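You operate a simulated robot arm through the tools that you are given. There is no shell and no other tool.

You run a simulated robot arm. Do the job below in one go: nothing can be reset, and whatever is moved stays where it is left.

JOB
Prime the pump, start it and leave it running at 3 bar.
Fine: open the tank tap first; pump the plunger till the clear bowl is full; set the knob to 3.

It is judged by the outcome, as a careful person would: the job done as asked, and still so three seconds after it is handed in. It fails if anything else is knocked over, pushed out of place, dropped, spilled or broken.

ROBOT AND FRAMES
A 6-joint arm with a fingered hand, fixed in place. Base frame: the origin is at the foot of the arm, x ahead of it, y to its left, z up; the work surface is at about z = 850. Lengths are in mm, angles in degrees, forces in N, time in s.
With the tool pointing down near the work surface it reaches from about 220 to 780 mm from the base axis. Its first joint turns from -115.0 to 115.0 degrees. Payload 4 kg.
The tool frame sits at the grasp point between the pads (the TCP): z along the fingers, y along the line on which they close. The tips reach 26 mm beyond it. The gripper opens to 164 mm. The gripper's body begins 73 mm behind the TCP. The gripper is a hand of 5 fingers: y runs from the thumb to the fingers, the wrist lies at [0, 0, -239] in the tool frame, and closing takes about 1.5 s.
Orientation is that of the tool frame in the base frame, as a unit quaternion [x, y, z, w]. With the fingers straight down and closing along the base's y, the tool's x points along the base's -x, its y along +y and its z along -z.

CONTROLS
- The arm moves only by the tool send_rows. Its argument "moves" is one flat list of numbers, 6 for each row, row after row: the shift along the tool's x, y, z in units of 500 mm (1.0 is 500 mm), then the turn, a rotation vector about the tool's x, y, z in units of 90 degrees (1.0 is 90 degrees). In form: [dx, dy, dz, ax, ay, az, dx, dy, dz, ax, ay, az, ...]. A call has 1 to 20 rows; each row is the pose to reach, as a shift and turn from the pose commanded when the call began, along the tool's axes at that moment. "hand" is the finger opening in mm, from 0 to 164, set as the call begins (left out, the last holds). A call with a number of a shift or a turn outside -1 to 1 is refused whole. Rows are played at 5 a second. More than 50 mm and 8.6 degrees between two rows, or a gripper value outside its range, and nothing of the call is played. Where a pose cannot be reached the arm comes as near as it can. A force on the tool above 40 N (or 10 N above the force at the start of the call, whichever is more), or a blocked arm, ends the call early, and 0.2 s more pass. The fingers move at their own pace (about 45 mm/s each) and stop on an object; they squeeze with about 32 N. The grip force told is the motor's: it shows also when the fingers shut on nothing. Time passes only in rows, and 0.2 s behind the last, so rows that repeat a pose let the fingers close. The reply holds the time, the measured pose of the TCP, the force on the tool along the base axes, the opening and the grip force, in the units named above and with some noise, with the torque about the TCP (base axes, N m) and any sound that the robot's microphone picked up.
- Cameras (640 x 400 px; columns grow to the right, rows downward): "scene" is fixed at [410.3, 650.9, 1764.7]; the picture's right is [-0.99, -0.12, 0.00], its down [-0.08, 0.61, -0.79] and it looks along [0.10, -0.78, -0.62] (base axes); focal length 343 px, centre (320, 200). "wrist" rides on the gripper at [50, -70, -93] in the tool frame; the picture's right is [0.81, 0.59, 0.00], its down [-0.43, 0.60, -0.68] and it looks along [-0.40, 0.55, 0.74] (tool axes); focal length 270 px, centre (320, 200). There is no depth. A picture from a camera that has moved, and an enlarged one, comes with that camera's place and axes in the base frame and with its lens. The place of the scene camera against the robot may be out by one fixed shift of up to 25 mm in any direction.
- grab_frame(camera): a new picture of that camera. No time passes.
- slide_trunk(by): slides the trunk up (or, below 0, down) by that many mm; the arm rides with it, the base frame stays. It gives what a move gives, with no picture.
- finger_targets(finger1, finger2, finger3, finger4, thumb_bend): sets how far each is bent, from 0 (flat) to 1 (curled in); at 0.3 the hand is open as for a grip, at 0.7 the pads meet at the TCP. One left out holds its place. A second passes; each finger stops where it meets its share of the squeeze, and holds until it gets a number again. A gripper value or a shape takes the hand back. It gives what a move gives, with no picture; readings hold the bend of each and the force on the fingers (four entries, about 0 where the hand has none), thumb and palm.
- hand_shape(shape): the hand has 5 fingers and takes this shape, open, in about a second: jaw (thumb against the fingers, like two jaws); tri (thumb and two fingers); tip (a fingertip pinch); poke (one finger out to press); point (the index stretched); flat (the hand flat); cup (the hand cupped); fist (a fist). The gripper value then closes the fingers along that shape, each until it touches; the sizes above hold for jaw. It gives what a move gives, with no picture.
- inspect(camera, box): a new picture of the part [left, top, right, bottom] of that camera's present view, enlarged. No time passes.
- close_job(): hands the job in; it is judged then, once.

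Places have to be worked out from the pictures, the camera data and where the tool is seen. Open the gripper and draw the arm clear of the work before you hand the job in, unless the task says otherwise.

The tools are called after "Emit:" as a command line: name --argument value ..., lists and objects as JSON in quotes. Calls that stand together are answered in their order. send_rows: Moves the arm, as the interface text tells. Its arguments: {"type":"object","properties":{"moves":{"type":"array","items":{"type":"number"}},"hand":{"type":"number"}},"required":["moves"]} The other tools are called the same way: slide_trunk (by) slides the trunk up or down; hand_shape (shape) gives the hand a shape; finger_targets (finger1, finger2, finger3, finger4, thumb_bend) moves the fingers one by one; grab_frame (camera) takes a picture; inspect (camera, box) takes an enlarged picture of a part of a camera's view; close_job () hands the job in.

At the start:

```text
time: 0.0
eef_pos: [422.6, -282.3, 1391.5]
orientation: [0.0, 1.0, 0.0, -0.001]
wrist_force: [-1.0, 0.0, -0.6]
moment: [0.01, 0.0, 0.0]
width: 164.0
grip_force: 0.1
shape: jaw
bend: [0.3, 0.3, 0.3, 0.3, 0.3]
finger forces: [0.0, 0.0, 0.1, 0.0, 0.0, 0.0]
trunk travel left (down, up): [-925.0, 65.0]
```

scene: 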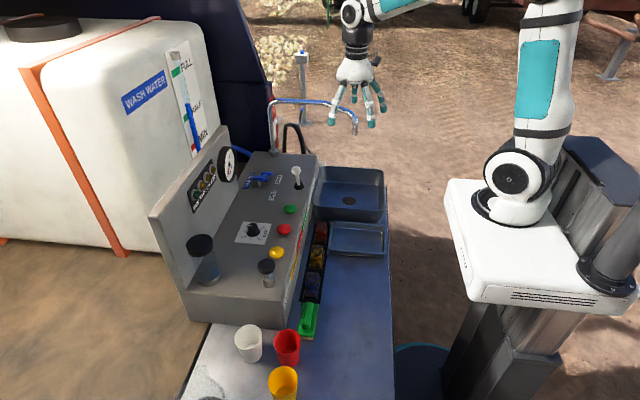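
wrist: 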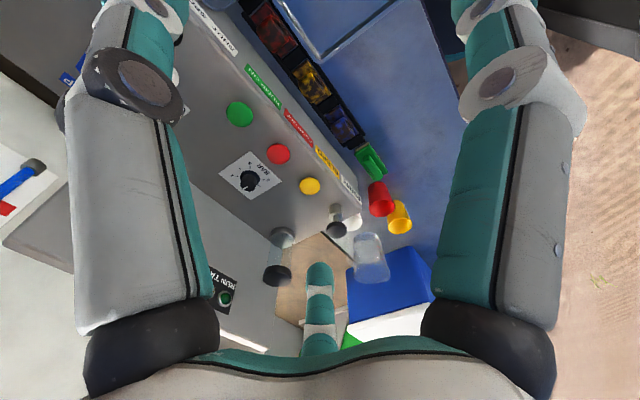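

I begin by looking closer at the console in the scene view, to identify tap, plunger, bowl, buttons and knob.

Emit:
inspect --camera "scene" --box '[140, 130, 340, 255]'

Emit:
inspect --camera "scene" --box '[170, 210, 340, 316]'

Emit:
inspect --camera "wrist" --box '[160, 0, 440, 175]'

Emit:
inspect --camera "wrist" --box '[160, 130, 440, 305]'

Emit:
inspect --camera "scene" --box '[230, 140, 320, 196]'

```text
3.20 times, centred on (240, 192) of scene
camera zoom: at [410.3, 650.9, 1764.7], right [-0.99, -0.12, 0.0], down [-0.08, 0.61, -0.79], along [0.1, -0.78, -0.62], focal length 1097 px, centre (576, 224)
```

zoom: 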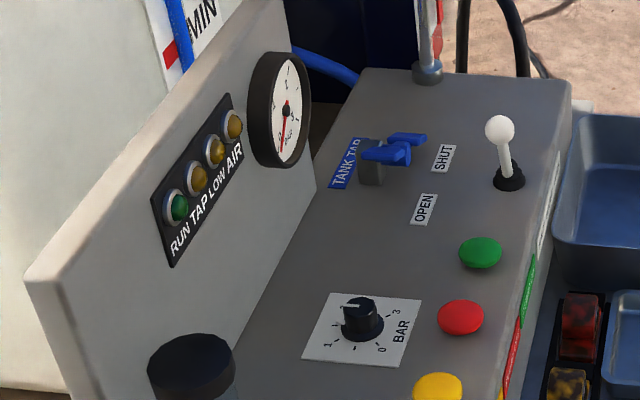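

```text
3.76 times, centred on (255, 263) of scene
camera zoom: at [410.3, 650.9, 1764.7], right [-0.99, -0.12, 0.0], down [-0.08, 0.61, -0.79], along [0.1, -0.78, -0.62], focal length 1290 px, centre (565, -37)
```

zoom: 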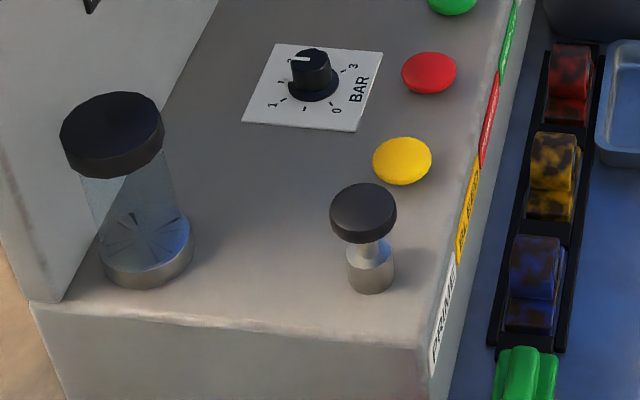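

```text
2.29 times, centred on (300, 88) of wrist
camera zoom: at [372.5, -350.9, 1485.7], right [-0.81, 0.59, 0.0], down [0.43, 0.6, 0.68], along [0.4, 0.55, -0.74], focal length 618 px, centre (366, 457)
```

zoom: 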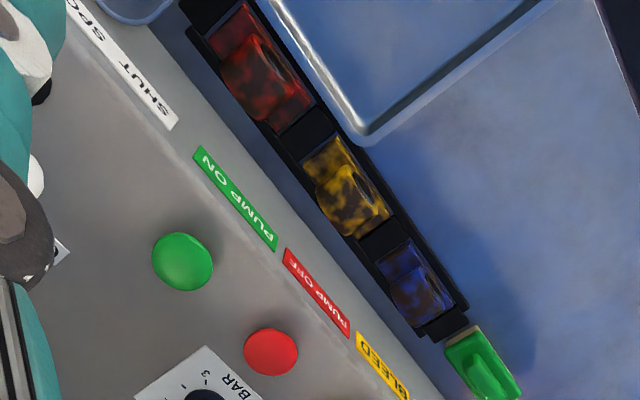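

```text
2.29 times, centred on (300, 218) of wrist
camera zoom: at [372.5, -350.9, 1485.7], right [-0.81, 0.59, 0.0], down [0.43, 0.6, 0.68], along [0.4, 0.55, -0.74], focal length 618 px, centre (366, 160)
```

zoom: 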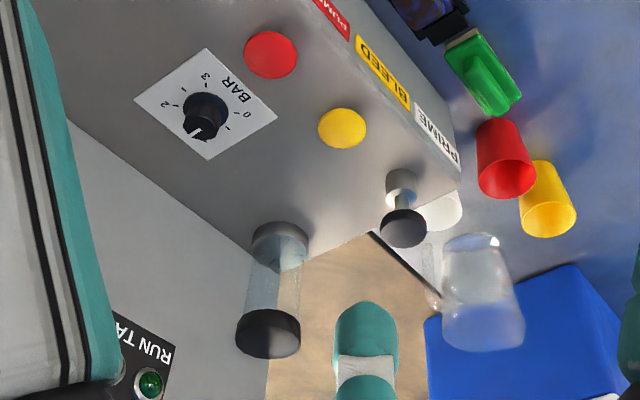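

```text
7.11 times, centred on (275, 168) of scene
camera zoom: at [410.3, 650.9, 1764.7], right [-0.99, -0.12, 0.0], down [-0.08, 0.61, -0.79], along [0.1, -0.78, -0.62], focal length 2437 px, centre (640, 428)
```

zoom: 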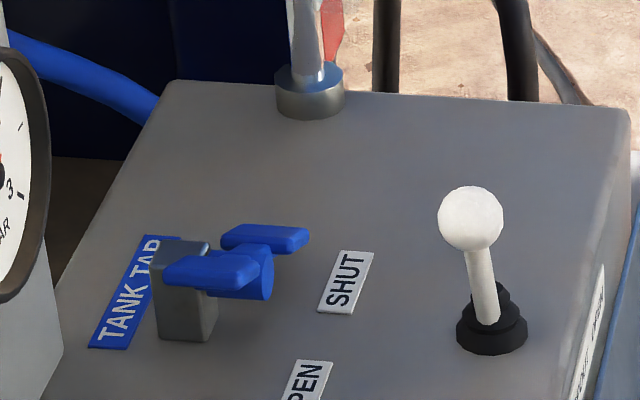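

The scene and wrist pictures together put the green PUMP ON button near (632,-255,995). The knob is near (726,-126), the prime plunger near (635,48) and the tank tap near (758,-406). I'll move the hand high over the console for a closer view of the tap, staying above the spout pipe.

Emit:
send_rows --moves '[-0.0591, -0.0526, 0.0238, 0, 0, 0, -0.1183, -0.1051, 0.0477, 0, 0, 0, -0.1774, -0.1577, 0.0715, 0, 0, 0, -0.2365, -0.2103, 0.0953, 0, 0, 0, -0.2957, -0.2628, 0.1192, 0, 0, 0, -0.3548, -0.3154, 0.143, 0, 0, 0]'

Emit:
grab_frame --camera "wrist"

Emit:
grab_frame --camera "scene"

```text
time: 1.4
eef_pos: [600.4, -440.8, 1318.6]
orientation: [0.0, 1.0, 0.001, -0.001]
wrist_force: [0.5, 0.1, 0.9]
moment: [0.0, -0.01, 0.02]
width: 164.1
grip_force: 0.0
shape: jaw
bend: [0.3, 0.3, 0.3, 0.3, 0.3]
finger forces: [0.0, 0.0, 0.0, 0.1, 0.1, 0.0]
trunk travel left (down, up): [-925.0, 65.0]
```

```text
taken
camera wrist: at [551.5, -510.2, 1412.8], right [-0.81, 0.59, 0.0], down [0.43, 0.59, 0.68], along [0.4, 0.55, -0.74], focal length 270 px, centre (320, 200)
```

wrist: 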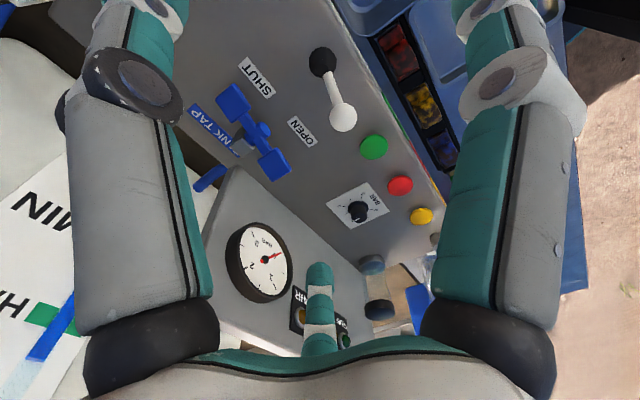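

```text
taken
```

scene: 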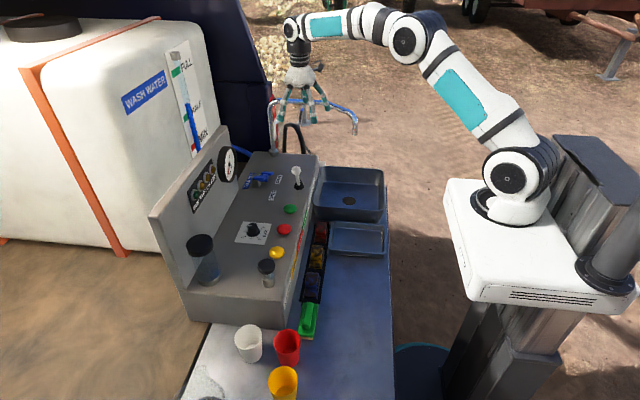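

The whole console is visible in the wrist view now; I enlarge the tap, the labels and the gauge.

Emit:
inspect --camera "wrist" --box '[180, 40, 380, 165]'

Emit:
inspect --camera "wrist" --box '[215, 160, 455, 310]'

```text
3.20 times, centred on (280, 102) of wrist
camera zoom: at [551.5, -510.2, 1412.8], right [-0.81, 0.59, 0.0], down [0.43, 0.59, 0.68], along [0.4, 0.55, -0.74], focal length 865 px, centre (448, 512)
```

zoom: 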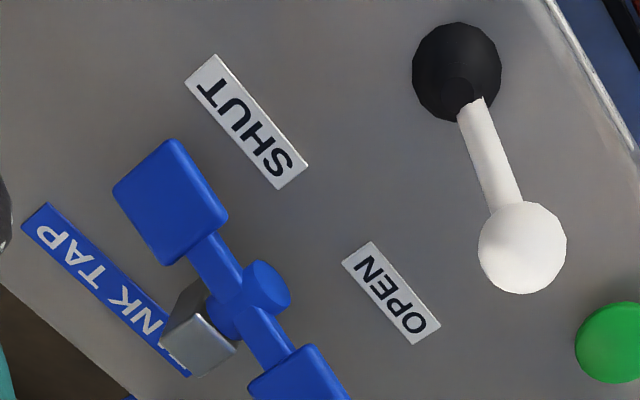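

```text
2.67 times, centred on (335, 235) of wrist
camera zoom: at [551.5, -510.2, 1412.8], right [-0.81, 0.59, 0.0], down [0.43, 0.59, 0.68], along [0.4, 0.55, -0.74], focal length 721 px, centre (280, 107)
```

zoom: 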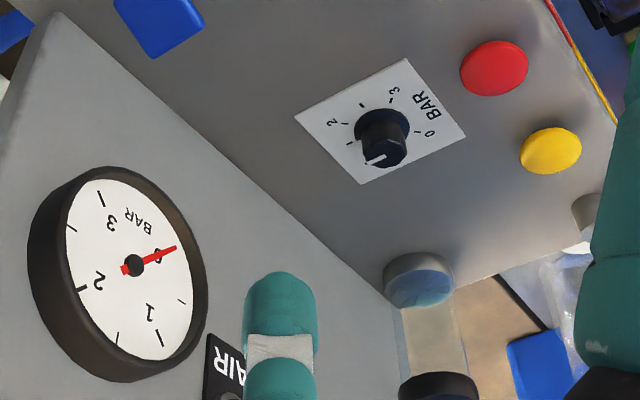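

The tap handle is a rocker across a post, with its hub near (760,-399,1028). The SHUT-side wing is low (y≈-448, z≈1006) and the OPEN-side wing is high (y≈-350, z≈1050). I'll check the spout labels, then fold the hand into the poke shape and see where its finger is.

Emit:
inspect --camera "scene" --box '[280, 150, 344, 190]'

Emit:
hand_shape --shape "poke"

Emit:
grab_frame --camera "wrist"

Emit:
inspect --camera "scene" --box '[260, 50, 356, 110]'

```text
10.00 times, centred on (312, 170) of scene
camera zoom: at [410.3, 650.9, 1764.7], right [-0.99, -0.12, 0.0], down [-0.08, 0.61, -0.79], along [0.1, -0.78, -0.62], focal length 3427 px, centre (400, 500)
```

zoom: 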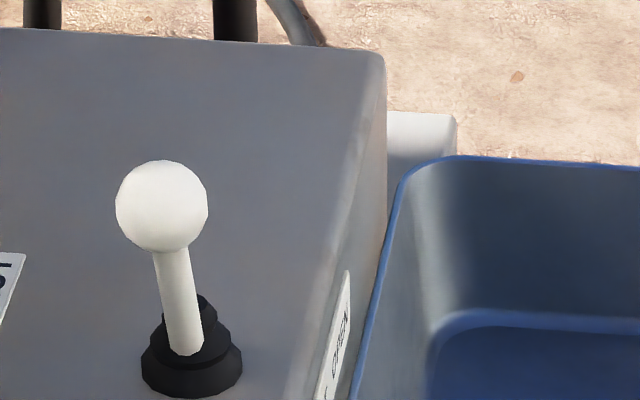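

```text
time: 2.3
eef_pos: [599.6, -440.4, 1320.3]
orientation: [0.0, 1.0, 0.0, 0.001]
wrist_force: [-0.8, 0.5, 0.6]
moment: [0.0, 0.0, -0.03]
width: 0.1
grip_force: 0.1
shape: poke
bend: [1.0, 1.0, 1.0, 1.0, 0.83]
finger forces: [0.0, 0.0, 0.0, 0.0, 0.0, 0.1]
trunk travel left (down, up): [-925.0, 65.0]
```

```text
taken
camera wrist: at [549.5, -508.5, 1414.4], right [-0.81, 0.59, 0.0], down [0.43, 0.6, 0.68], along [0.4, 0.55, -0.74], focal length 270 px, centre (320, 200)
```

wrist: 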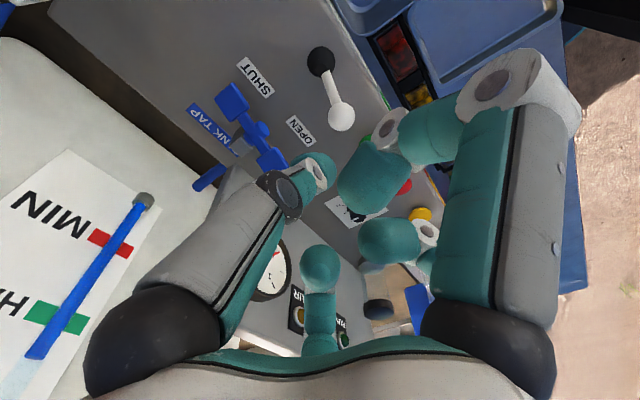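

```text
6.67 times, centred on (308, 80) of scene
camera zoom: at [410.3, 650.9, 1764.7], right [-0.99, -0.12, 0.0], down [-0.08, 0.61, -0.79], along [0.1, -0.78, -0.62], focal length 2285 px, centre (400, 1000)
```

zoom: 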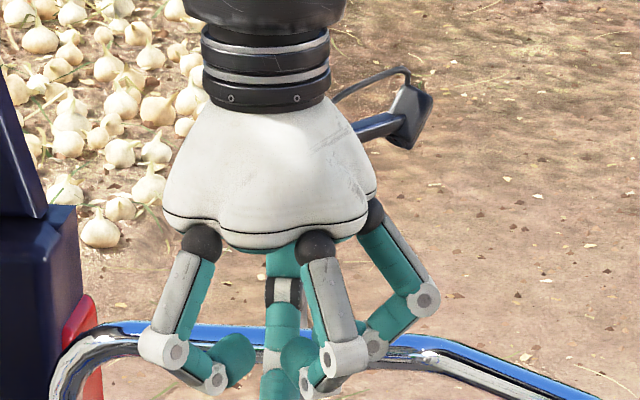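

The finger layout isn't clear in this shape, so I try the "point" shape and look at it the same way.

Emit:
hand_shape --shape "point"

Emit:
grab_frame --camera "wrist"

Emit:
inspect --camera "scene" --box '[244, 40, 372, 120]'

```text
time: 3.2
eef_pos: [598.5, -439.9, 1320.6]
orientation: [-0.001, 1.0, 0.0, 0.0]
wrist_force: [0.8, -0.3, -0.7]
moment: [0.03, 0.01, 0.05]
width: 158.2
grip_force: 0.1
shape: point
bend: [0.7, 1.0, 1.0, 1.0, 0.72]
finger forces: [0.1, 0.0, 0.0, 0.0, 0.1, 0.0]
trunk travel left (down, up): [-925.0, 65.0]
```

```text
taken
camera wrist: at [549.3, -508.3, 1414.6], right [-0.81, 0.59, 0.0], down [0.43, 0.6, 0.68], along [0.4, 0.55, -0.74], focal length 270 px, centre (320, 200)
```

wrist: 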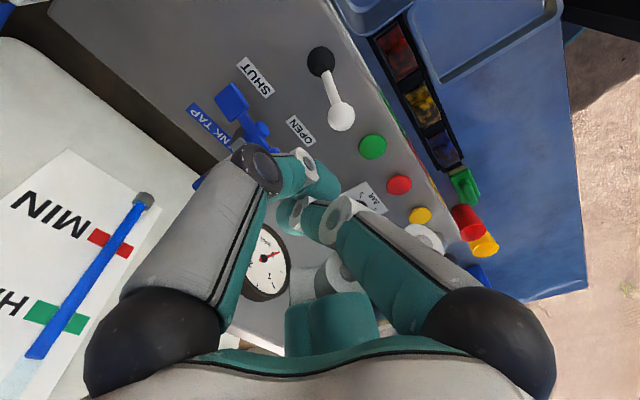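

```text
5.00 times, centred on (308, 80) of scene
camera zoom: at [410.3, 650.9, 1764.7], right [-0.99, -0.12, 0.0], down [-0.08, 0.61, -0.79], along [0.1, -0.78, -0.62], focal length 1714 px, centre (380, 800)
```

zoom: 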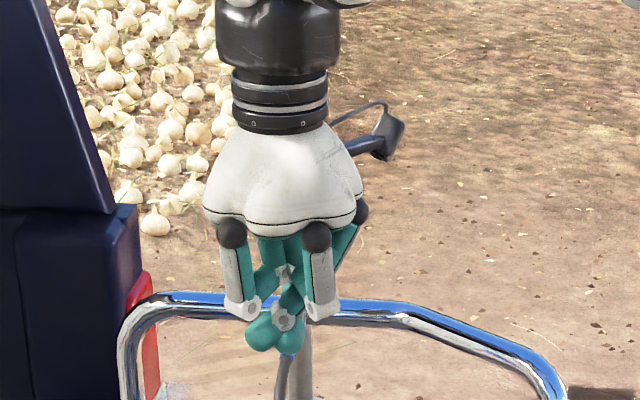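

The fingers may still be moving, so I wait a moment and look again.

Emit:
send_rows --moves '[0, 0, 0, 0, 0, 0, 0, 0, 0, 0, 0, 0, 0, 0, 0, 0, 0, 0, 0, 0, 0, 0, 0, 0, 0, 0, 0, 0, 0, 0]'

Emit:
grab_frame --camera "wrist"

Emit:
inspect --camera "scene" --box '[260, 50, 356, 110]'

```text
time: 4.4
eef_pos: [599.2, -439.2, 1320.6]
orientation: [0.001, 1.0, 0.0, 0.0]
wrist_force: [0.4, -1.3, 0.2]
moment: [0.01, 0.07, 0.0]
width: 158.1
grip_force: 0.1
shape: point
bend: [0.7, 1.0, 1.0, 1.0, 0.72]
finger forces: [0.0, 0.0, 0.1, 0.0, 0.0, 0.0]
trunk travel left (down, up): [-925.0, 65.0]
```

```text
taken
camera wrist: at [549.4, -508.5, 1414.5], right [-0.81, 0.59, 0.0], down [0.43, 0.6, 0.68], along [0.4, 0.55, -0.74], focal length 270 px, centre (320, 200)
```

wrist: 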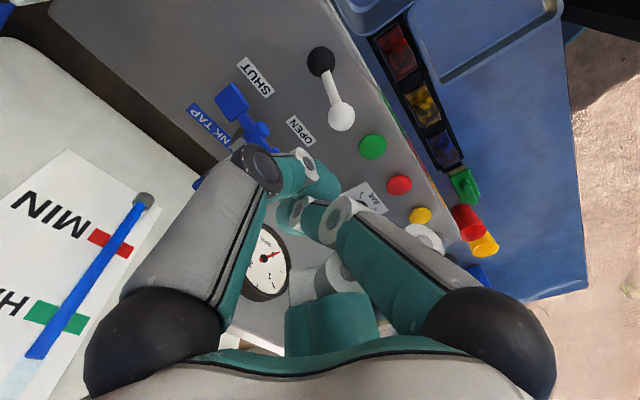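

```text
6.67 times, centred on (308, 80) of scene
camera zoom: at [410.3, 650.9, 1764.7], right [-0.99, -0.12, 0.0], down [-0.08, 0.61, -0.79], along [0.1, -0.78, -0.62], focal length 2285 px, centre (400, 1000)
```

zoom: 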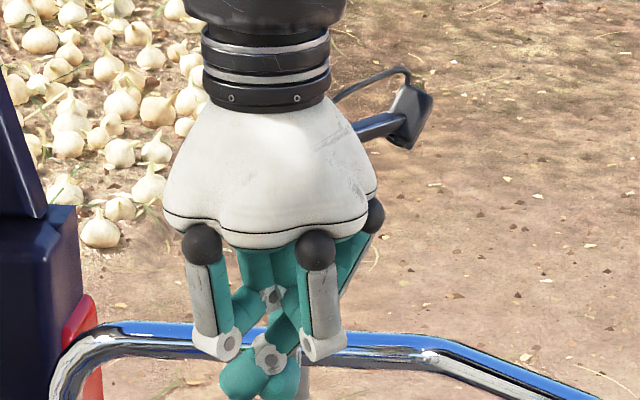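

The hand has settled with finger 1 at 0.7. I go back to poke, let it settle fully, and look again to choose the best pressing shape.

Emit:
hand_shape --shape "poke"

Emit:
send_rows --moves '[0, 0, 0, 0, 0, 0, 0, 0, 0, 0, 0, 0, 0, 0, 0, 0, 0, 0, 0, 0, 0, 0, 0, 0, 0, 0, 0, 0, 0, 0]'

Emit:
grab_frame --camera "wrist"

Emit:
inspect --camera "scene" --box '[260, 60, 356, 120]'

```text
time: 5.3
eef_pos: [599.6, -438.8, 1320.2]
orientation: [0.0, 1.0, 0.0, -0.001]
wrist_force: [-0.9, -0.1, -0.5]
moment: [-0.01, -0.02, 0.0]
width: 0.0
grip_force: 0.0
shape: poke
bend: [1.0, 1.0, 1.0, 1.0, 0.83]
finger forces: [0.0, 0.0, 0.0, 0.0, 0.0, 0.1]
trunk travel left (down, up): [-925.0, 65.0]
```

```text
time: 6.5
eef_pos: [599.4, -440.9, 1320.6]
orientation: [0.0, 1.0, 0.0, -0.001]
wrist_force: [-0.1, -0.5, -0.1]
moment: [0.01, -0.02, -0.03]
width: 0.0
grip_force: 0.1
shape: poke
bend: [1.0, 1.0, 1.0, 1.0, 0.83]
finger forces: [0.0, 0.0, 0.0, 0.0, 0.0, 0.1]
trunk travel left (down, up): [-925.0, 65.0]
```

```text
taken
camera wrist: at [549.4, -508.5, 1414.5], right [-0.81, 0.59, 0.0], down [0.43, 0.6, 0.68], along [0.4, 0.55, -0.74], focal length 270 px, centre (320, 200)
```

wrist: 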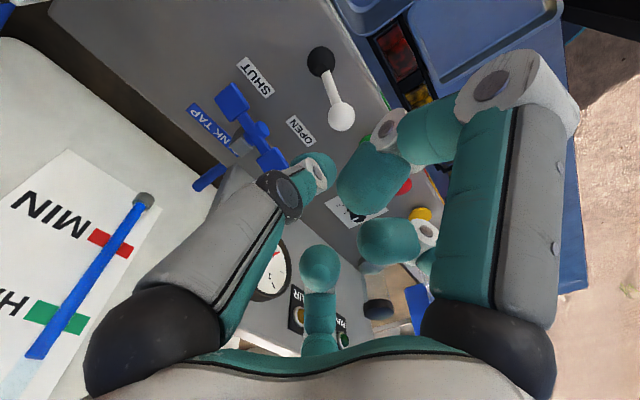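

```text
6.67 times, centred on (308, 90) of scene
camera zoom: at [410.3, 650.9, 1764.7], right [-0.99, -0.12, 0.0], down [-0.08, 0.61, -0.79], along [0.1, -0.78, -0.62], focal length 2285 px, centre (400, 933)
```

zoom: 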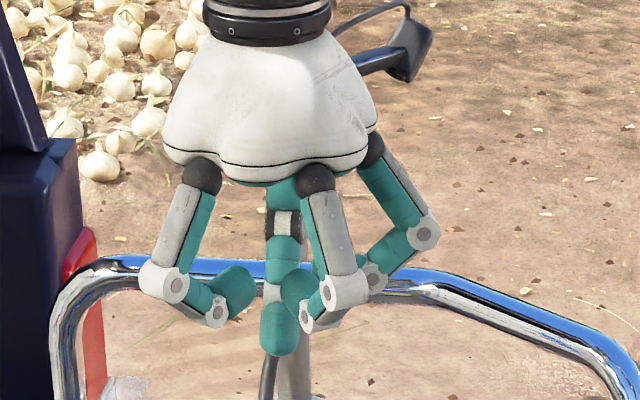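

Poke has settled with one finger extended. Triangulated, its tip is roughly on the tool axis, about 40 mm beyond the TCP. I enlarge both views to refine that.

Emit:
inspect --camera "wrist" --box '[230, 110, 454, 250]'

Emit:
inspect --camera "scene" --box '[276, 80, 340, 120]'

```text
2.86 times, centred on (342, 180) of wrist
camera zoom: at [549.4, -508.5, 1414.5], right [-0.81, 0.59, 0.0], down [0.43, 0.6, 0.68], along [0.4, 0.55, -0.74], focal length 772 px, centre (257, 257)
```

zoom: 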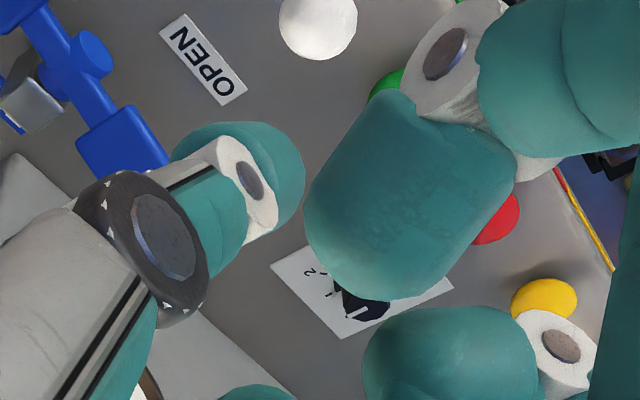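

```text
10.00 times, centred on (308, 100) of scene
camera zoom: at [410.3, 650.9, 1764.7], right [-0.99, -0.12, 0.0], down [-0.08, 0.61, -0.79], along [0.1, -0.78, -0.62], focal length 3427 px, centre (440, 1200)
```

zoom: 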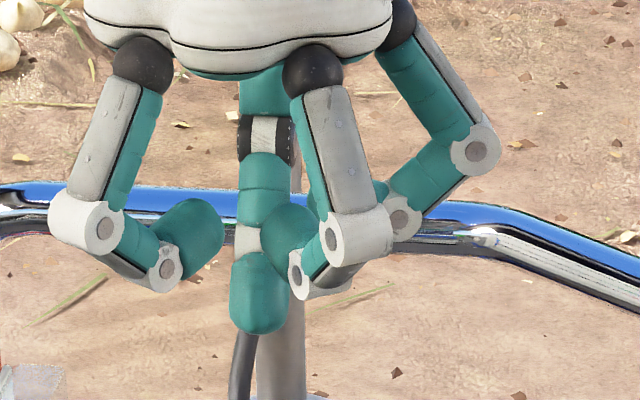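

Two wrist views together correct for the scene camera's shift. The buttons are at x≈620 with y≈-259, -155 and -51, and z≈1014. The plunger top is near (621,57,1069). The OPEN wing is near (752,-358,1066), the spout ball near (617,-374,1102), and the poke tip is on the axis 26 mm past the TCP. I move to 80 mm above the OPEN wing, leaning 17° outward to reach it.

Emit:
send_rows --moves '[-0.0583, 0.0365, 0.0462, 0.016, -0.0342, 0, -0.1166, 0.073, 0.0924, 0.032, -0.0684, 0, -0.1748, 0.1094, 0.1386, 0.0481, -0.1027, 0, -0.2331, 0.1459, 0.1848, 0.0641, -0.1369, 0, -0.2914, 0.1824, 0.231, 0.0801, -0.1711, 0]'

Emit:
grab_frame --camera "wrist"

Emit:
grab_frame --camera "scene"

Emit:
inspect --camera "scene" --box '[210, 90, 338, 170]'

```text
time: 7.7
eef_pos: [747.5, -347.0, 1203.3]
orientation: [0.001, 0.989, -0.063, 0.135]
wrist_force: [0.1, 0.5, -0.9]
moment: [0.01, 0.02, -0.01]
width: 0.0
grip_force: 0.1
shape: poke
bend: [1.0, 1.0, 1.0, 1.0, 0.83]
finger forces: [0.1, 0.0, 0.1, 0.0, 0.0, 0.1]
trunk travel left (down, up): [-925.0, 65.0]
```

```text
taken
camera wrist: at [673.3, -403.4, 1288.3], right [-0.77, 0.57, -0.29], down [0.25, 0.68, 0.69], along [0.59, 0.46, -0.67], focal length 270 px, centre (320, 200)
```

wrist: 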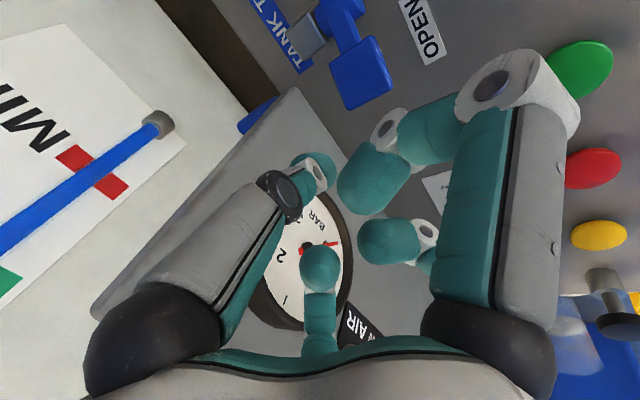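

```text
taken
```

scene: 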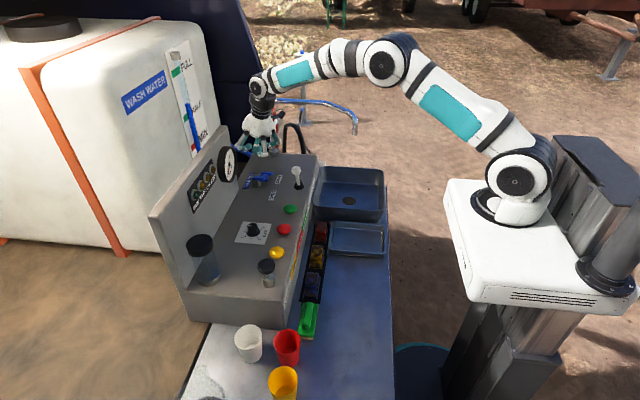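

```text
5.00 times, centred on (274, 130) of scene
camera zoom: at [410.3, 650.9, 1764.7], right [-0.99, -0.12, 0.0], down [-0.08, 0.61, -0.79], along [0.1, -0.78, -0.62], focal length 1714 px, centre (550, 550)
```

zoom: 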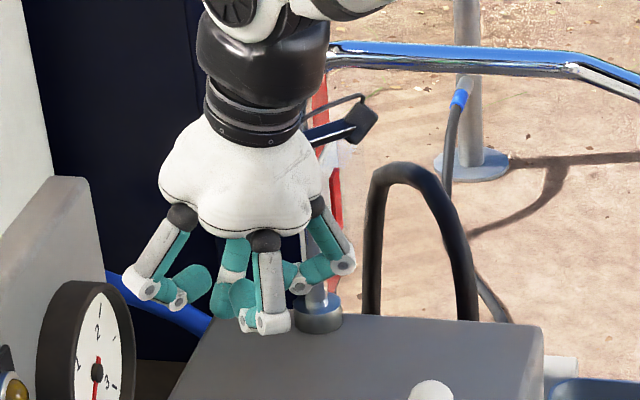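

The third wrist view agrees on the OPEN wing position (about 750,-355), and my fingertip is over its outer half at z≈1178. I go straight down to just above the wing.

Emit:
send_rows --moves '[0.0168, 0.0079, 0.0606, 0, 0, 0, 0.0335, 0.0157, 0.1211, 0, 0, 0, 0.0503, 0.0236, 0.1817, 0, 0, 0]'

Emit:
grab_frame --camera "wrist"

Emit:
inspect --camera "scene" --box '[210, 110, 338, 190]'

```text
time: 8.5
eef_pos: [745.6, -348.5, 1108.4]
orientation: [0.0, 0.989, -0.063, 0.134]
wrist_force: [0.0, -0.3, 0.3]
moment: [0.01, 0.0, 0.06]
width: 0.1
grip_force: 0.0
shape: poke
bend: [1.0, 1.0, 1.0, 1.0, 0.83]
finger forces: [0.0, 0.0, 0.0, 0.0, 0.0, 0.0]
trunk travel left (down, up): [-925.0, 65.0]
```

```text
taken
camera wrist: at [672.9, -405.9, 1193.5], right [-0.77, 0.57, -0.29], down [0.25, 0.68, 0.69], along [0.59, 0.46, -0.67], focal length 270 px, centre (320, 200)
```

wrist: 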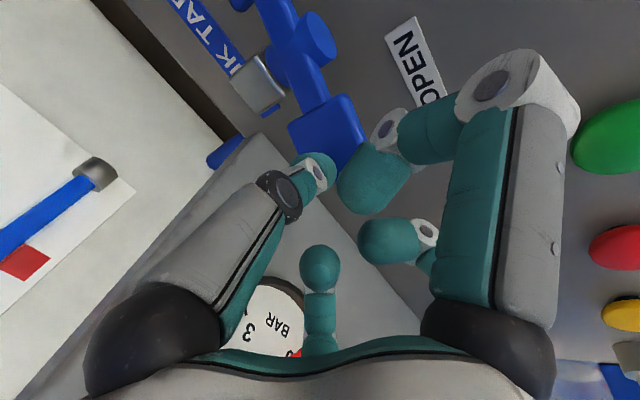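

```text
5.00 times, centred on (274, 150) of scene
camera zoom: at [410.3, 650.9, 1764.7], right [-0.99, -0.12, 0.0], down [-0.08, 0.61, -0.79], along [0.1, -0.78, -0.62], focal length 1714 px, centre (550, 450)
```

zoom: 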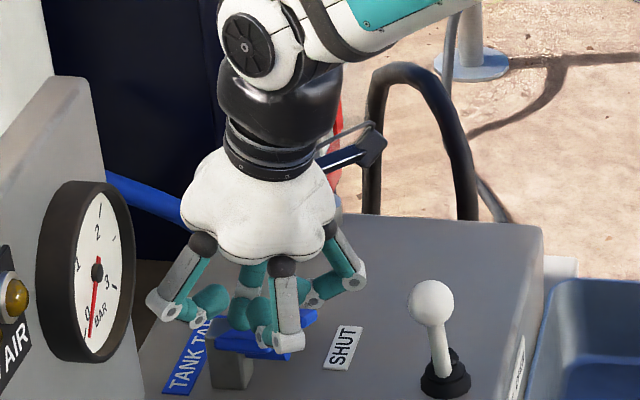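

The fingertip projects onto the outer half of the OPEN wing, about 12 mm above it. I press down in small steps, up to 60 mm; the call ends early on force.

Emit:
send_rows --moves '[0.0053, 0.0025, 0.0191, 0, 0, 0, 0.0106, 0.005, 0.0383, 0, 0, 0, 0.0159, 0.0074, 0.0574, 0, 0, 0, 0.0212, 0.0099, 0.0765, 0, 0, 0, 0.0265, 0.0124, 0.0956, 0, 0, 0, 0.0318, 0.0149, 0.1148, 0, 0, 0]'

Emit:
grab_frame --camera "wrist"

Emit:
inspect --camera "scene" --box '[210, 110, 338, 190]'

```text
time: 9.9
eef_pos: [747.7, -347.4, 1056.9]
orientation: [-0.001, 0.988, -0.065, 0.14]
wrist_force: [-1.8, 3.8, 29.2]
moment: [0.09, -0.02, 0.01]
width: 0.0
grip_force: 0.0
shape: poke
bend: [1.0, 1.0, 1.0, 1.0, 0.84]
finger forces: [0.0, 0.0, 0.1, 0.0, 28.1, 0.0]
trunk travel left (down, up): [-925.0, 65.0]
```

```text
taken
camera wrist: at [672.7, -404.0, 1142.1], right [-0.77, 0.57, -0.3], down [0.24, 0.69, 0.69], along [0.59, 0.46, -0.66], focal length 270 px, centre (320, 200)
```

wrist: 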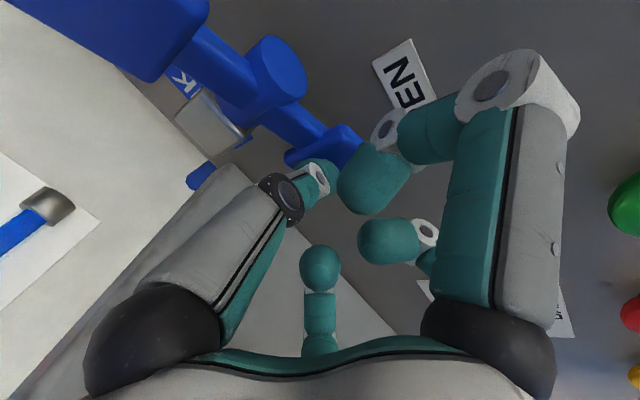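

```text
5.00 times, centred on (274, 150) of scene
camera zoom: at [410.3, 650.9, 1764.7], right [-0.99, -0.12, 0.0], down [-0.08, 0.61, -0.79], along [0.1, -0.78, -0.62], focal length 1714 px, centre (550, 450)
```

zoom: 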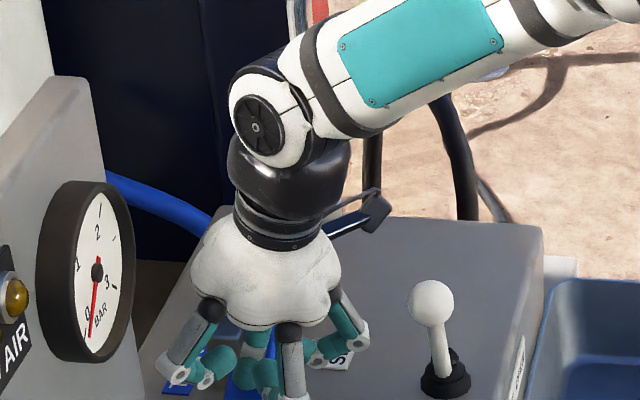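

The wing went down and stopped at tip z≈1032, with about 29 N at an end stop. That's the mirror of its earlier position. I lift straight up and check that it stays.

Emit:
send_rows --moves '[-0.0212, -0.0099, -0.0765, 0, 0, 0, -0.0424, -0.0198, -0.153, 0, 0, 0, -0.0636, -0.0298, -0.2295, 0, 0, 0, -0.0848, -0.0397, -0.306, 0, 0, 0]'

Emit:
grab_frame --camera "wrist"

Emit:
inspect --camera "scene" --box '[180, 130, 308, 210]'

```text
time: 10.9
eef_pos: [746.9, -350.4, 1209.9]
orientation: [0.0, 0.989, -0.063, 0.134]
wrist_force: [-0.6, -0.4, -0.7]
moment: [-0.02, -0.07, 0.02]
width: 0.0
grip_force: 0.1
shape: poke
bend: [1.0, 1.0, 1.0, 1.0, 0.83]
finger forces: [0.0, 0.0, 0.0, 0.1, 0.1, 0.1]
trunk travel left (down, up): [-925.0, 65.0]
```

```text
taken
camera wrist: at [672.2, -406.7, 1295.4], right [-0.77, 0.57, -0.29], down [0.25, 0.68, 0.69], along [0.59, 0.46, -0.67], focal length 270 px, centre (320, 200)
```

wrist: 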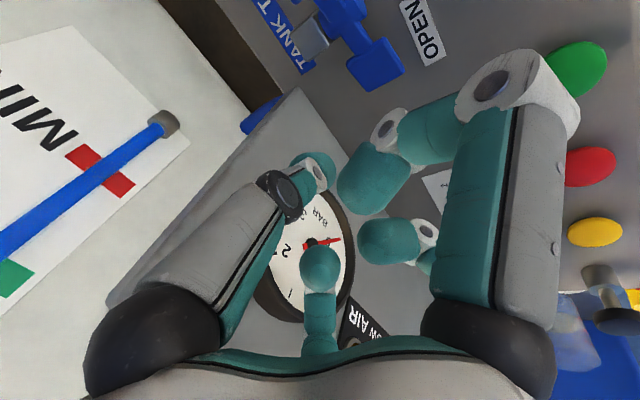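

```text
5.00 times, centred on (244, 170) of scene
camera zoom: at [410.3, 650.9, 1764.7], right [-0.99, -0.12, 0.0], down [-0.08, 0.61, -0.79], along [0.1, -0.78, -0.62], focal length 1714 px, centre (700, 350)
```

zoom: 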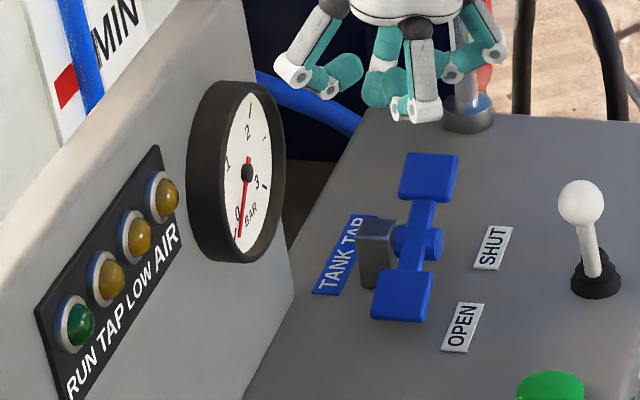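

The tap now rests with its OPEN side down, and the spout lever hasn't moved. I straighten the tool and move across at height to above the prime plunger.

Emit:
send_rows --moves '[0.0234, 0.0807, -0.0149, -0.008, 0.0171, 0, 0.0468, 0.1613, -0.0297, -0.016, 0.0342, 0, 0.0703, 0.242, -0.0446, -0.024, 0.0513, 0, 0.0937, 0.3226, -0.0594, -0.032, 0.0684, 0, 0.1171, 0.4033, -0.0743, -0.0401, 0.0856, 0, 0.1405, 0.484, -0.0892, -0.0481, 0.1027, 0, 0.1639, 0.5646, -0.104, -0.0561, 0.1198, 0, 0.1874, 0.6453, -0.1189, -0.0641, 0.1369, 0, 0.2108, 0.7259, -0.1337, -0.0721, 0.154, 0, 0.2342, 0.8066, -0.1486, -0.0801, 0.1711, 0]'

Emit:
grab_frame --camera "wrist"

Emit:
grab_frame --camera "scene"

Emit:
inspect --camera "scene" --box '[180, 190, 340, 290]'

```text
time: 13.1
eef_pos: [618.0, 60.7, 1199.5]
orientation: [0.0, 1.0, -0.001, 0.0]
wrist_force: [-0.1, 0.6, 0.5]
moment: [-0.02, -0.03, 0.01]
width: 0.0
grip_force: 0.0
shape: poke
bend: [1.0, 1.0, 1.0, 1.0, 0.83]
finger forces: [0.1, 0.1, 0.0, 0.0, 0.0, 0.1]
trunk travel left (down, up): [-925.0, 65.0]
```

```text
taken
camera wrist: at [568.9, -8.1, 1294.5], right [-0.81, 0.59, 0.0], down [0.43, 0.6, 0.68], along [0.4, 0.55, -0.74], focal length 270 px, centre (320, 200)
```

wrist: 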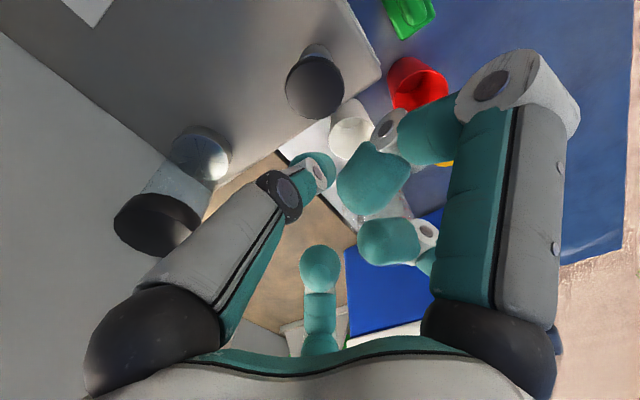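

```text
taken
```

scene: 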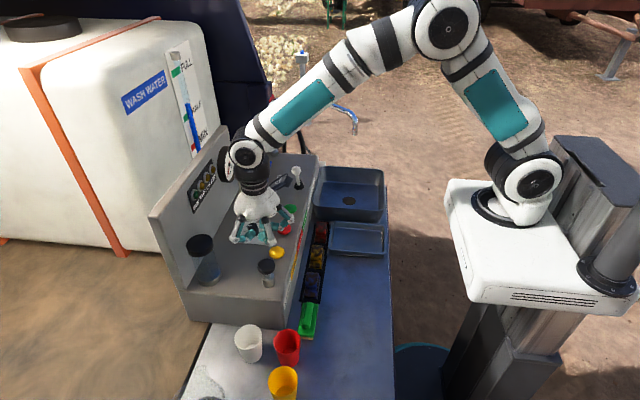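

```text
4.00 times, centred on (260, 240) of scene
camera zoom: at [410.3, 650.9, 1764.7], right [-0.99, -0.12, 0.0], down [-0.08, 0.61, -0.79], along [0.1, -0.78, -0.62], focal length 1371 px, centre (560, 40)
```

zoom: 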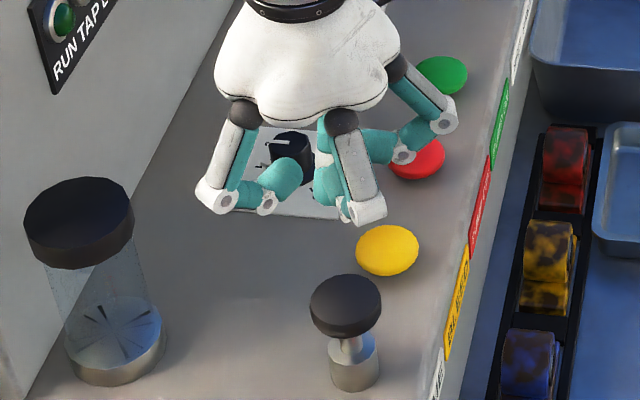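

The plunger cap re-measures at about (621,55), top z≈1070. My tip is almost over it, so I nudge 4 mm in y and come down 85 mm to just above.

Emit:
send_rows --moves '[-0.002, -0.008, 0.085, 0, 0, 0, -0.002, -0.008, 0.17, 0, 0, 0]'

Emit:
grab_frame --camera "wrist"

Emit:
inspect --camera "scene" --box '[180, 190, 340, 290]'

```text
time: 13.7
eef_pos: [621.3, 53.9, 1115.6]
orientation: [0.0, 1.0, 0.0, 0.0]
wrist_force: [0.2, 0.6, -0.1]
moment: [0.0, 0.02, -0.01]
width: 0.0
grip_force: 0.0
shape: poke
bend: [1.0, 1.0, 1.0, 1.0, 0.83]
finger forces: [0.0, 0.1, 0.0, 0.0, 0.1, 0.0]
trunk travel left (down, up): [-925.0, 65.0]
```

```text
taken
camera wrist: at [571.3, -14.6, 1209.7], right [-0.81, 0.59, 0.0], down [0.43, 0.6, 0.68], along [0.4, 0.55, -0.74], focal length 270 px, centre (320, 200)
```

wrist: 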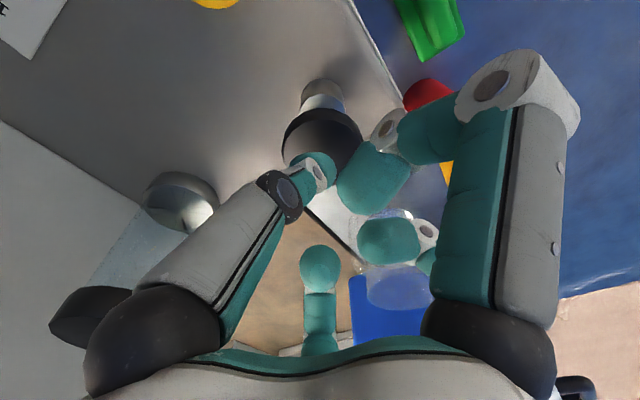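

```text
4.00 times, centred on (260, 240) of scene
camera zoom: at [410.3, 650.9, 1764.7], right [-0.99, -0.12, 0.0], down [-0.08, 0.61, -0.79], along [0.1, -0.78, -0.62], focal length 1371 px, centre (560, 40)
```

zoom: 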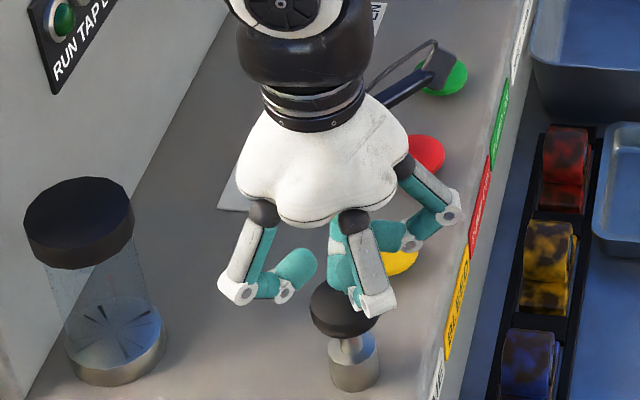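

The fingertip is centred over the plunger cap. I press down in 8 mm steps to learn where contact and the bottom of the stroke are.

Emit:
send_rows --moves '[0, 0, 0.016, 0, 0, 0, 0, 0, 0.032, 0, 0, 0, 0, 0, 0.048, 0, 0, 0, 0, 0, 0.064, 0, 0, 0, 0, 0, 0.08, 0, 0, 0, 0, 0, 0.096, 0, 0, 0]'

Emit:
inspect --camera "scene" --box '[180, 210, 340, 310]'

```text
time: 15.1
eef_pos: [624.0, 53.5, 1077.1]
orientation: [0.0, 1.0, 0.0, 0.007]
wrist_force: [-6.8, -6.5, 29.2]
moment: [-0.07, 0.27, 0.07]
width: 0.0
grip_force: 0.1
shape: poke
bend: [1.0, 1.0, 1.0, 1.0, 0.84]
finger forces: [0.1, 0.0, 0.1, 0.0, 29.2, 0.1]
trunk travel left (down, up): [-925.0, 65.0]
stopped in row 6: the force on the tool passed its limit at 47 N (the readings are from after the stop); the commanded pose is now the measured one
```

```text
4.00 times, centred on (260, 260) of scene
camera zoom: at [410.3, 650.9, 1764.7], right [-0.99, -0.12, 0.0], down [-0.08, 0.61, -0.79], along [0.1, -0.78, -0.62], focal length 1371 px, centre (560, -40)
```

zoom: 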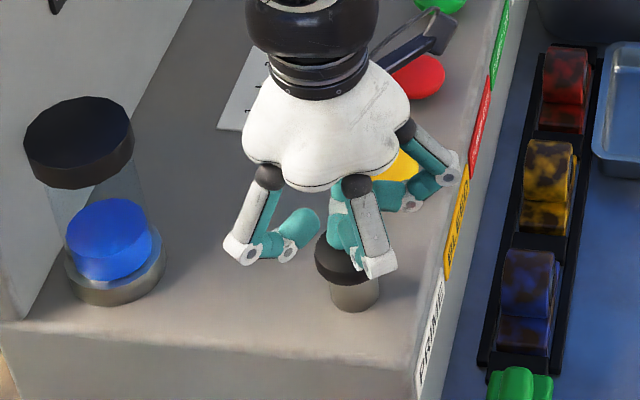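

One stroke bottomed at TCP z≈1077, and blue water now fills roughly a quarter to a third of the bowl. I do another full stroke: up to release, down to the same depth, and up again.

Emit:
send_rows --moves '[0.003, 0, -0.04, 0, 0, 0, 0.005, 0, -0.08, 0, 0, 0, 0.005, 0, -0.08, 0, 0, 0, 0.005, 0, -0.05, 0, 0, 0, 0.005, 0, -0.02, 0, 0, 0, 0.005, 0, 0.0, 0, 0, 0, 0.005, 0, 0.006, 0, 0, 0, 0.005, 0, -0.04, 0, 0, 0, 0.005, 0, -0.08, 0, 0, 0, 0.005, 0, -0.08, 0, 0, 0]'

Emit:
inspect --camera "scene" --box '[180, 210, 340, 310]'

```text
time: 17.3
eef_pos: [621.8, 53.5, 1113.3]
orientation: [0.0, 1.0, 0.0, 0.003]
wrist_force: [1.4, -0.2, -0.5]
moment: [0.0, -0.02, 0.01]
width: 0.0
grip_force: 0.0
shape: poke
bend: [1.0, 1.0, 1.0, 1.0, 0.83]
finger forces: [0.1, 0.1, 0.0, 0.1, 0.1, 0.0]
trunk travel left (down, up): [-925.0, 65.0]
```

```text
4.00 times, centred on (260, 260) of scene
camera zoom: at [410.3, 650.9, 1764.7], right [-0.99, -0.12, 0.0], down [-0.08, 0.61, -0.79], along [0.1, -0.78, -0.62], focal length 1371 px, centre (560, -40)
```

zoom: 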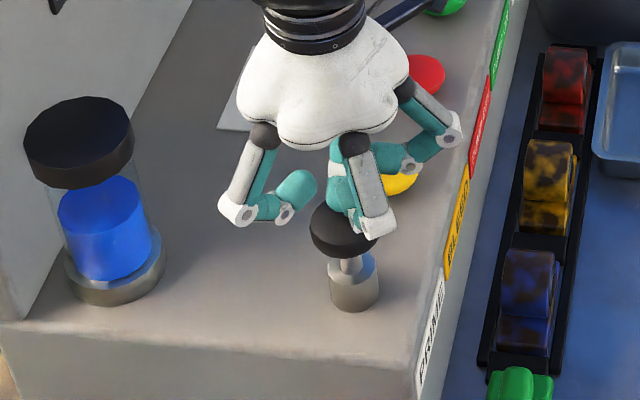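

The second stroke brought the bowl to roughly 60%. I do the next stroke the same way.

Emit:
send_rows --moves '[0, 0, 0.03, 0, 0, 0, 0, 0, 0.06, 0, 0, 0, 0, 0, 0.08, 0, 0, 0, 0, 0, 0.087, 0, 0, 0, 0, 0, 0.04, 0, 0, 0, 0, 0, 0, 0, 0, 0, 0, 0, 0, 0, 0, 0]'

Emit:
inspect --camera "scene" --box '[180, 210, 340, 310]'

```text
time: 18.3
eef_pos: [624.8, 53.9, 1077.7]
orientation: [-0.001, 1.0, -0.001, 0.01]
wrist_force: [-5.3, -4.9, 25.3]
moment: [-0.08, 0.22, 0.03]
width: 0.1
grip_force: 0.0
shape: poke
bend: [1.0, 1.0, 1.0, 1.0, 0.84]
finger forces: [0.0, 0.0, 0.1, 0.0, 25.4, 0.0]
trunk travel left (down, up): [-925.0, 65.0]
stopped in row 4: the force on the tool passed its limit at 46 N (the readings are from after the stop); the commanded pose is now the measured one
```

```text
4.00 times, centred on (260, 260) of scene
camera zoom: at [410.3, 650.9, 1764.7], right [-0.99, -0.12, 0.0], down [-0.08, 0.61, -0.79], along [0.1, -0.78, -0.62], focal length 1371 px, centre (560, -40)
```

zoom: 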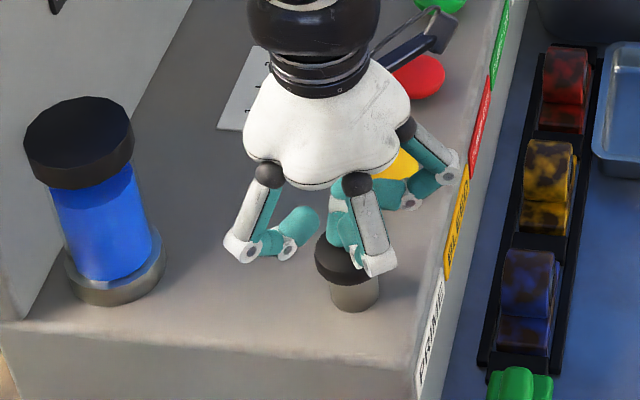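

The bowl now looks nearly full. I raise off the plunger, correct the small drift, and look closely at the level against the lid.

Emit:
send_rows --moves '[0.003, 0, -0.04, 0, -0.006, 0, 0.005, 0, -0.08, 0, -0.012, 0, 0.005, 0, -0.08, 0, -0.012, 0]'

Emit:
inspect --camera "scene" --box '[172, 225, 236, 295]'

Emit:
grab_frame --camera "wrist"

Emit:
inspect --camera "scene" --box '[180, 140, 260, 210]'

```text
time: 19.1
eef_pos: [621.8, 53.7, 1113.1]
orientation: [0.0, 1.0, 0.0, 0.017]
wrist_force: [-0.5, 0.6, -0.4]
moment: [0.0, 0.01, 0.0]
width: 0.0
grip_force: 0.2
shape: poke
bend: [1.0, 1.0, 1.0, 1.0, 0.83]
finger forces: [0.1, 0.0, 0.0, 0.0, 0.1, 0.0]
trunk travel left (down, up): [-925.0, 65.0]
```

```text
5.71 times, centred on (204, 260) of scene
camera zoom: at [410.3, 650.9, 1764.7], right [-0.99, -0.12, 0.0], down [-0.08, 0.61, -0.79], along [0.1, -0.78, -0.62], focal length 1958 px, centre (983, -143)
```

zoom: 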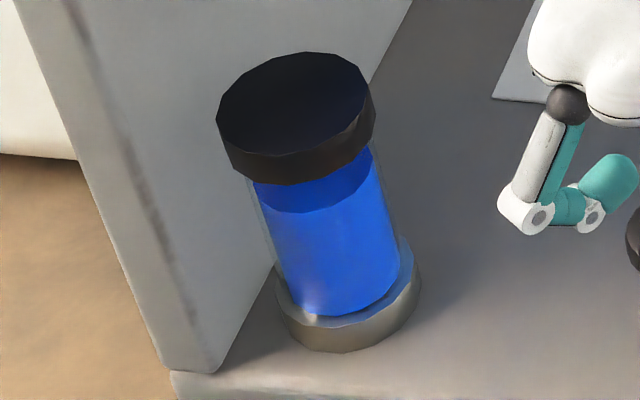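

```text
taken
camera wrist: at [568.2, -15.8, 1206.5], right [-0.81, 0.59, -0.03], down [0.41, 0.6, 0.69], along [0.42, 0.55, -0.72], focal length 270 px, centre (320, 200)
```

wrist: 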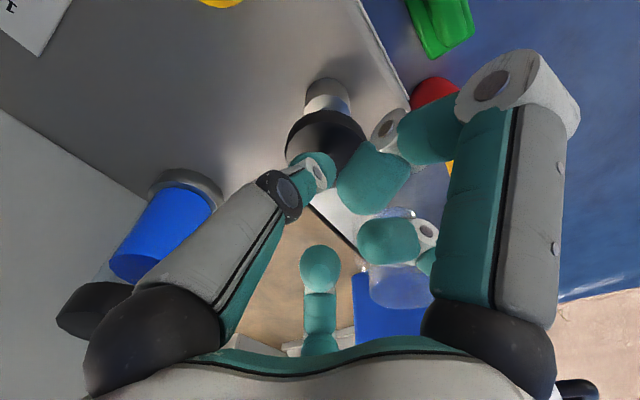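

```text
5.71 times, centred on (220, 175) of scene
camera zoom: at [410.3, 650.9, 1764.7], right [-0.99, -0.12, 0.0], down [-0.08, 0.61, -0.79], along [0.1, -0.78, -0.62], focal length 1958 px, centre (891, 343)
```

zoom: 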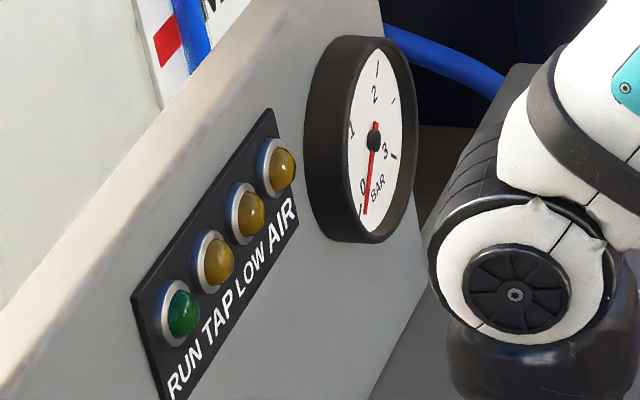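

The surface is still visible below the lid, at about 75–80%. One more stroke should fill it, so I straighten the tool tilt and do a fourth stroke.

Emit:
send_rows --moves '[0, 0, 0, 0, 0.0216, 0, 0, 0, 0.03, 0, 0.0216, 0, 0, 0, 0.06, 0, 0.0216, 0, 0, 0, 0.075, 0, 0.0216, 0, 0, 0, 0.08, 0, 0.0216, 0, 0, 0, 0.04, 0, 0.0216, 0, 0, 0, 0, 0, 0.0216, 0, 0, 0, 0, 0, 0.0216, 0]'

Emit:
inspect --camera "scene" --box '[172, 225, 236, 295]'

Emit:
grab_frame --camera "wrist"

```text
time: 20.9
eef_pos: [621.4, 53.7, 1115.8]
orientation: [0.0, 1.0, 0.0, 0.0]
wrist_force: [-0.8, 0.0, 0.1]
moment: [0.0, -0.04, 0.02]
width: 0.0
grip_force: 0.0
shape: poke
bend: [1.0, 1.0, 1.0, 1.0, 0.83]
finger forces: [0.0, 0.0, 0.0, 0.0, 0.1, 0.0]
trunk travel left (down, up): [-925.0, 65.0]
```

```text
5.71 times, centred on (204, 260) of scene
camera zoom: at [410.3, 650.9, 1764.7], right [-0.99, -0.12, 0.0], down [-0.08, 0.61, -0.79], along [0.1, -0.78, -0.62], focal length 1958 px, centre (983, -143)
```

zoom: 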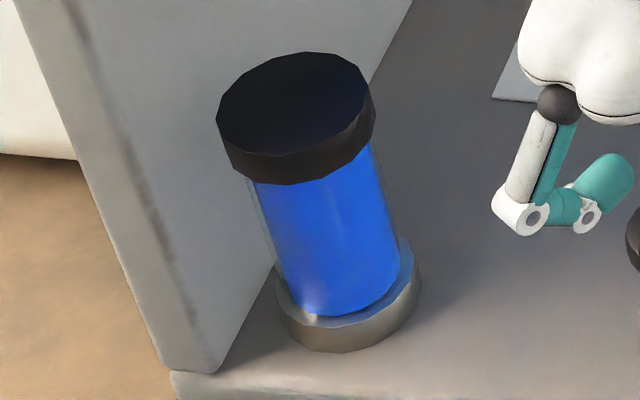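

```text
taken
camera wrist: at [572.4, -15.2, 1209.4], right [-0.81, 0.59, 0.0], down [0.43, 0.6, 0.68], along [0.4, 0.55, -0.74], focal length 270 px, centre (320, 200)
```

wrist: 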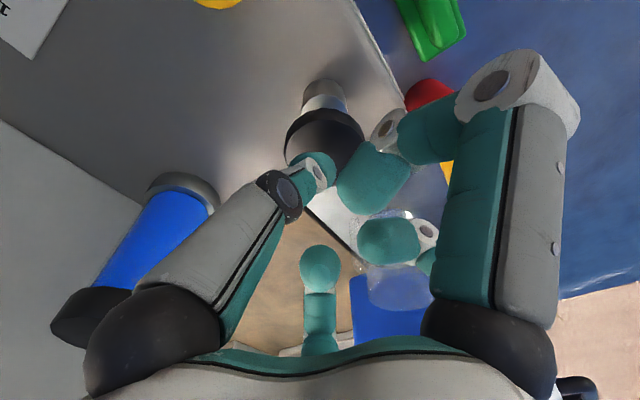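

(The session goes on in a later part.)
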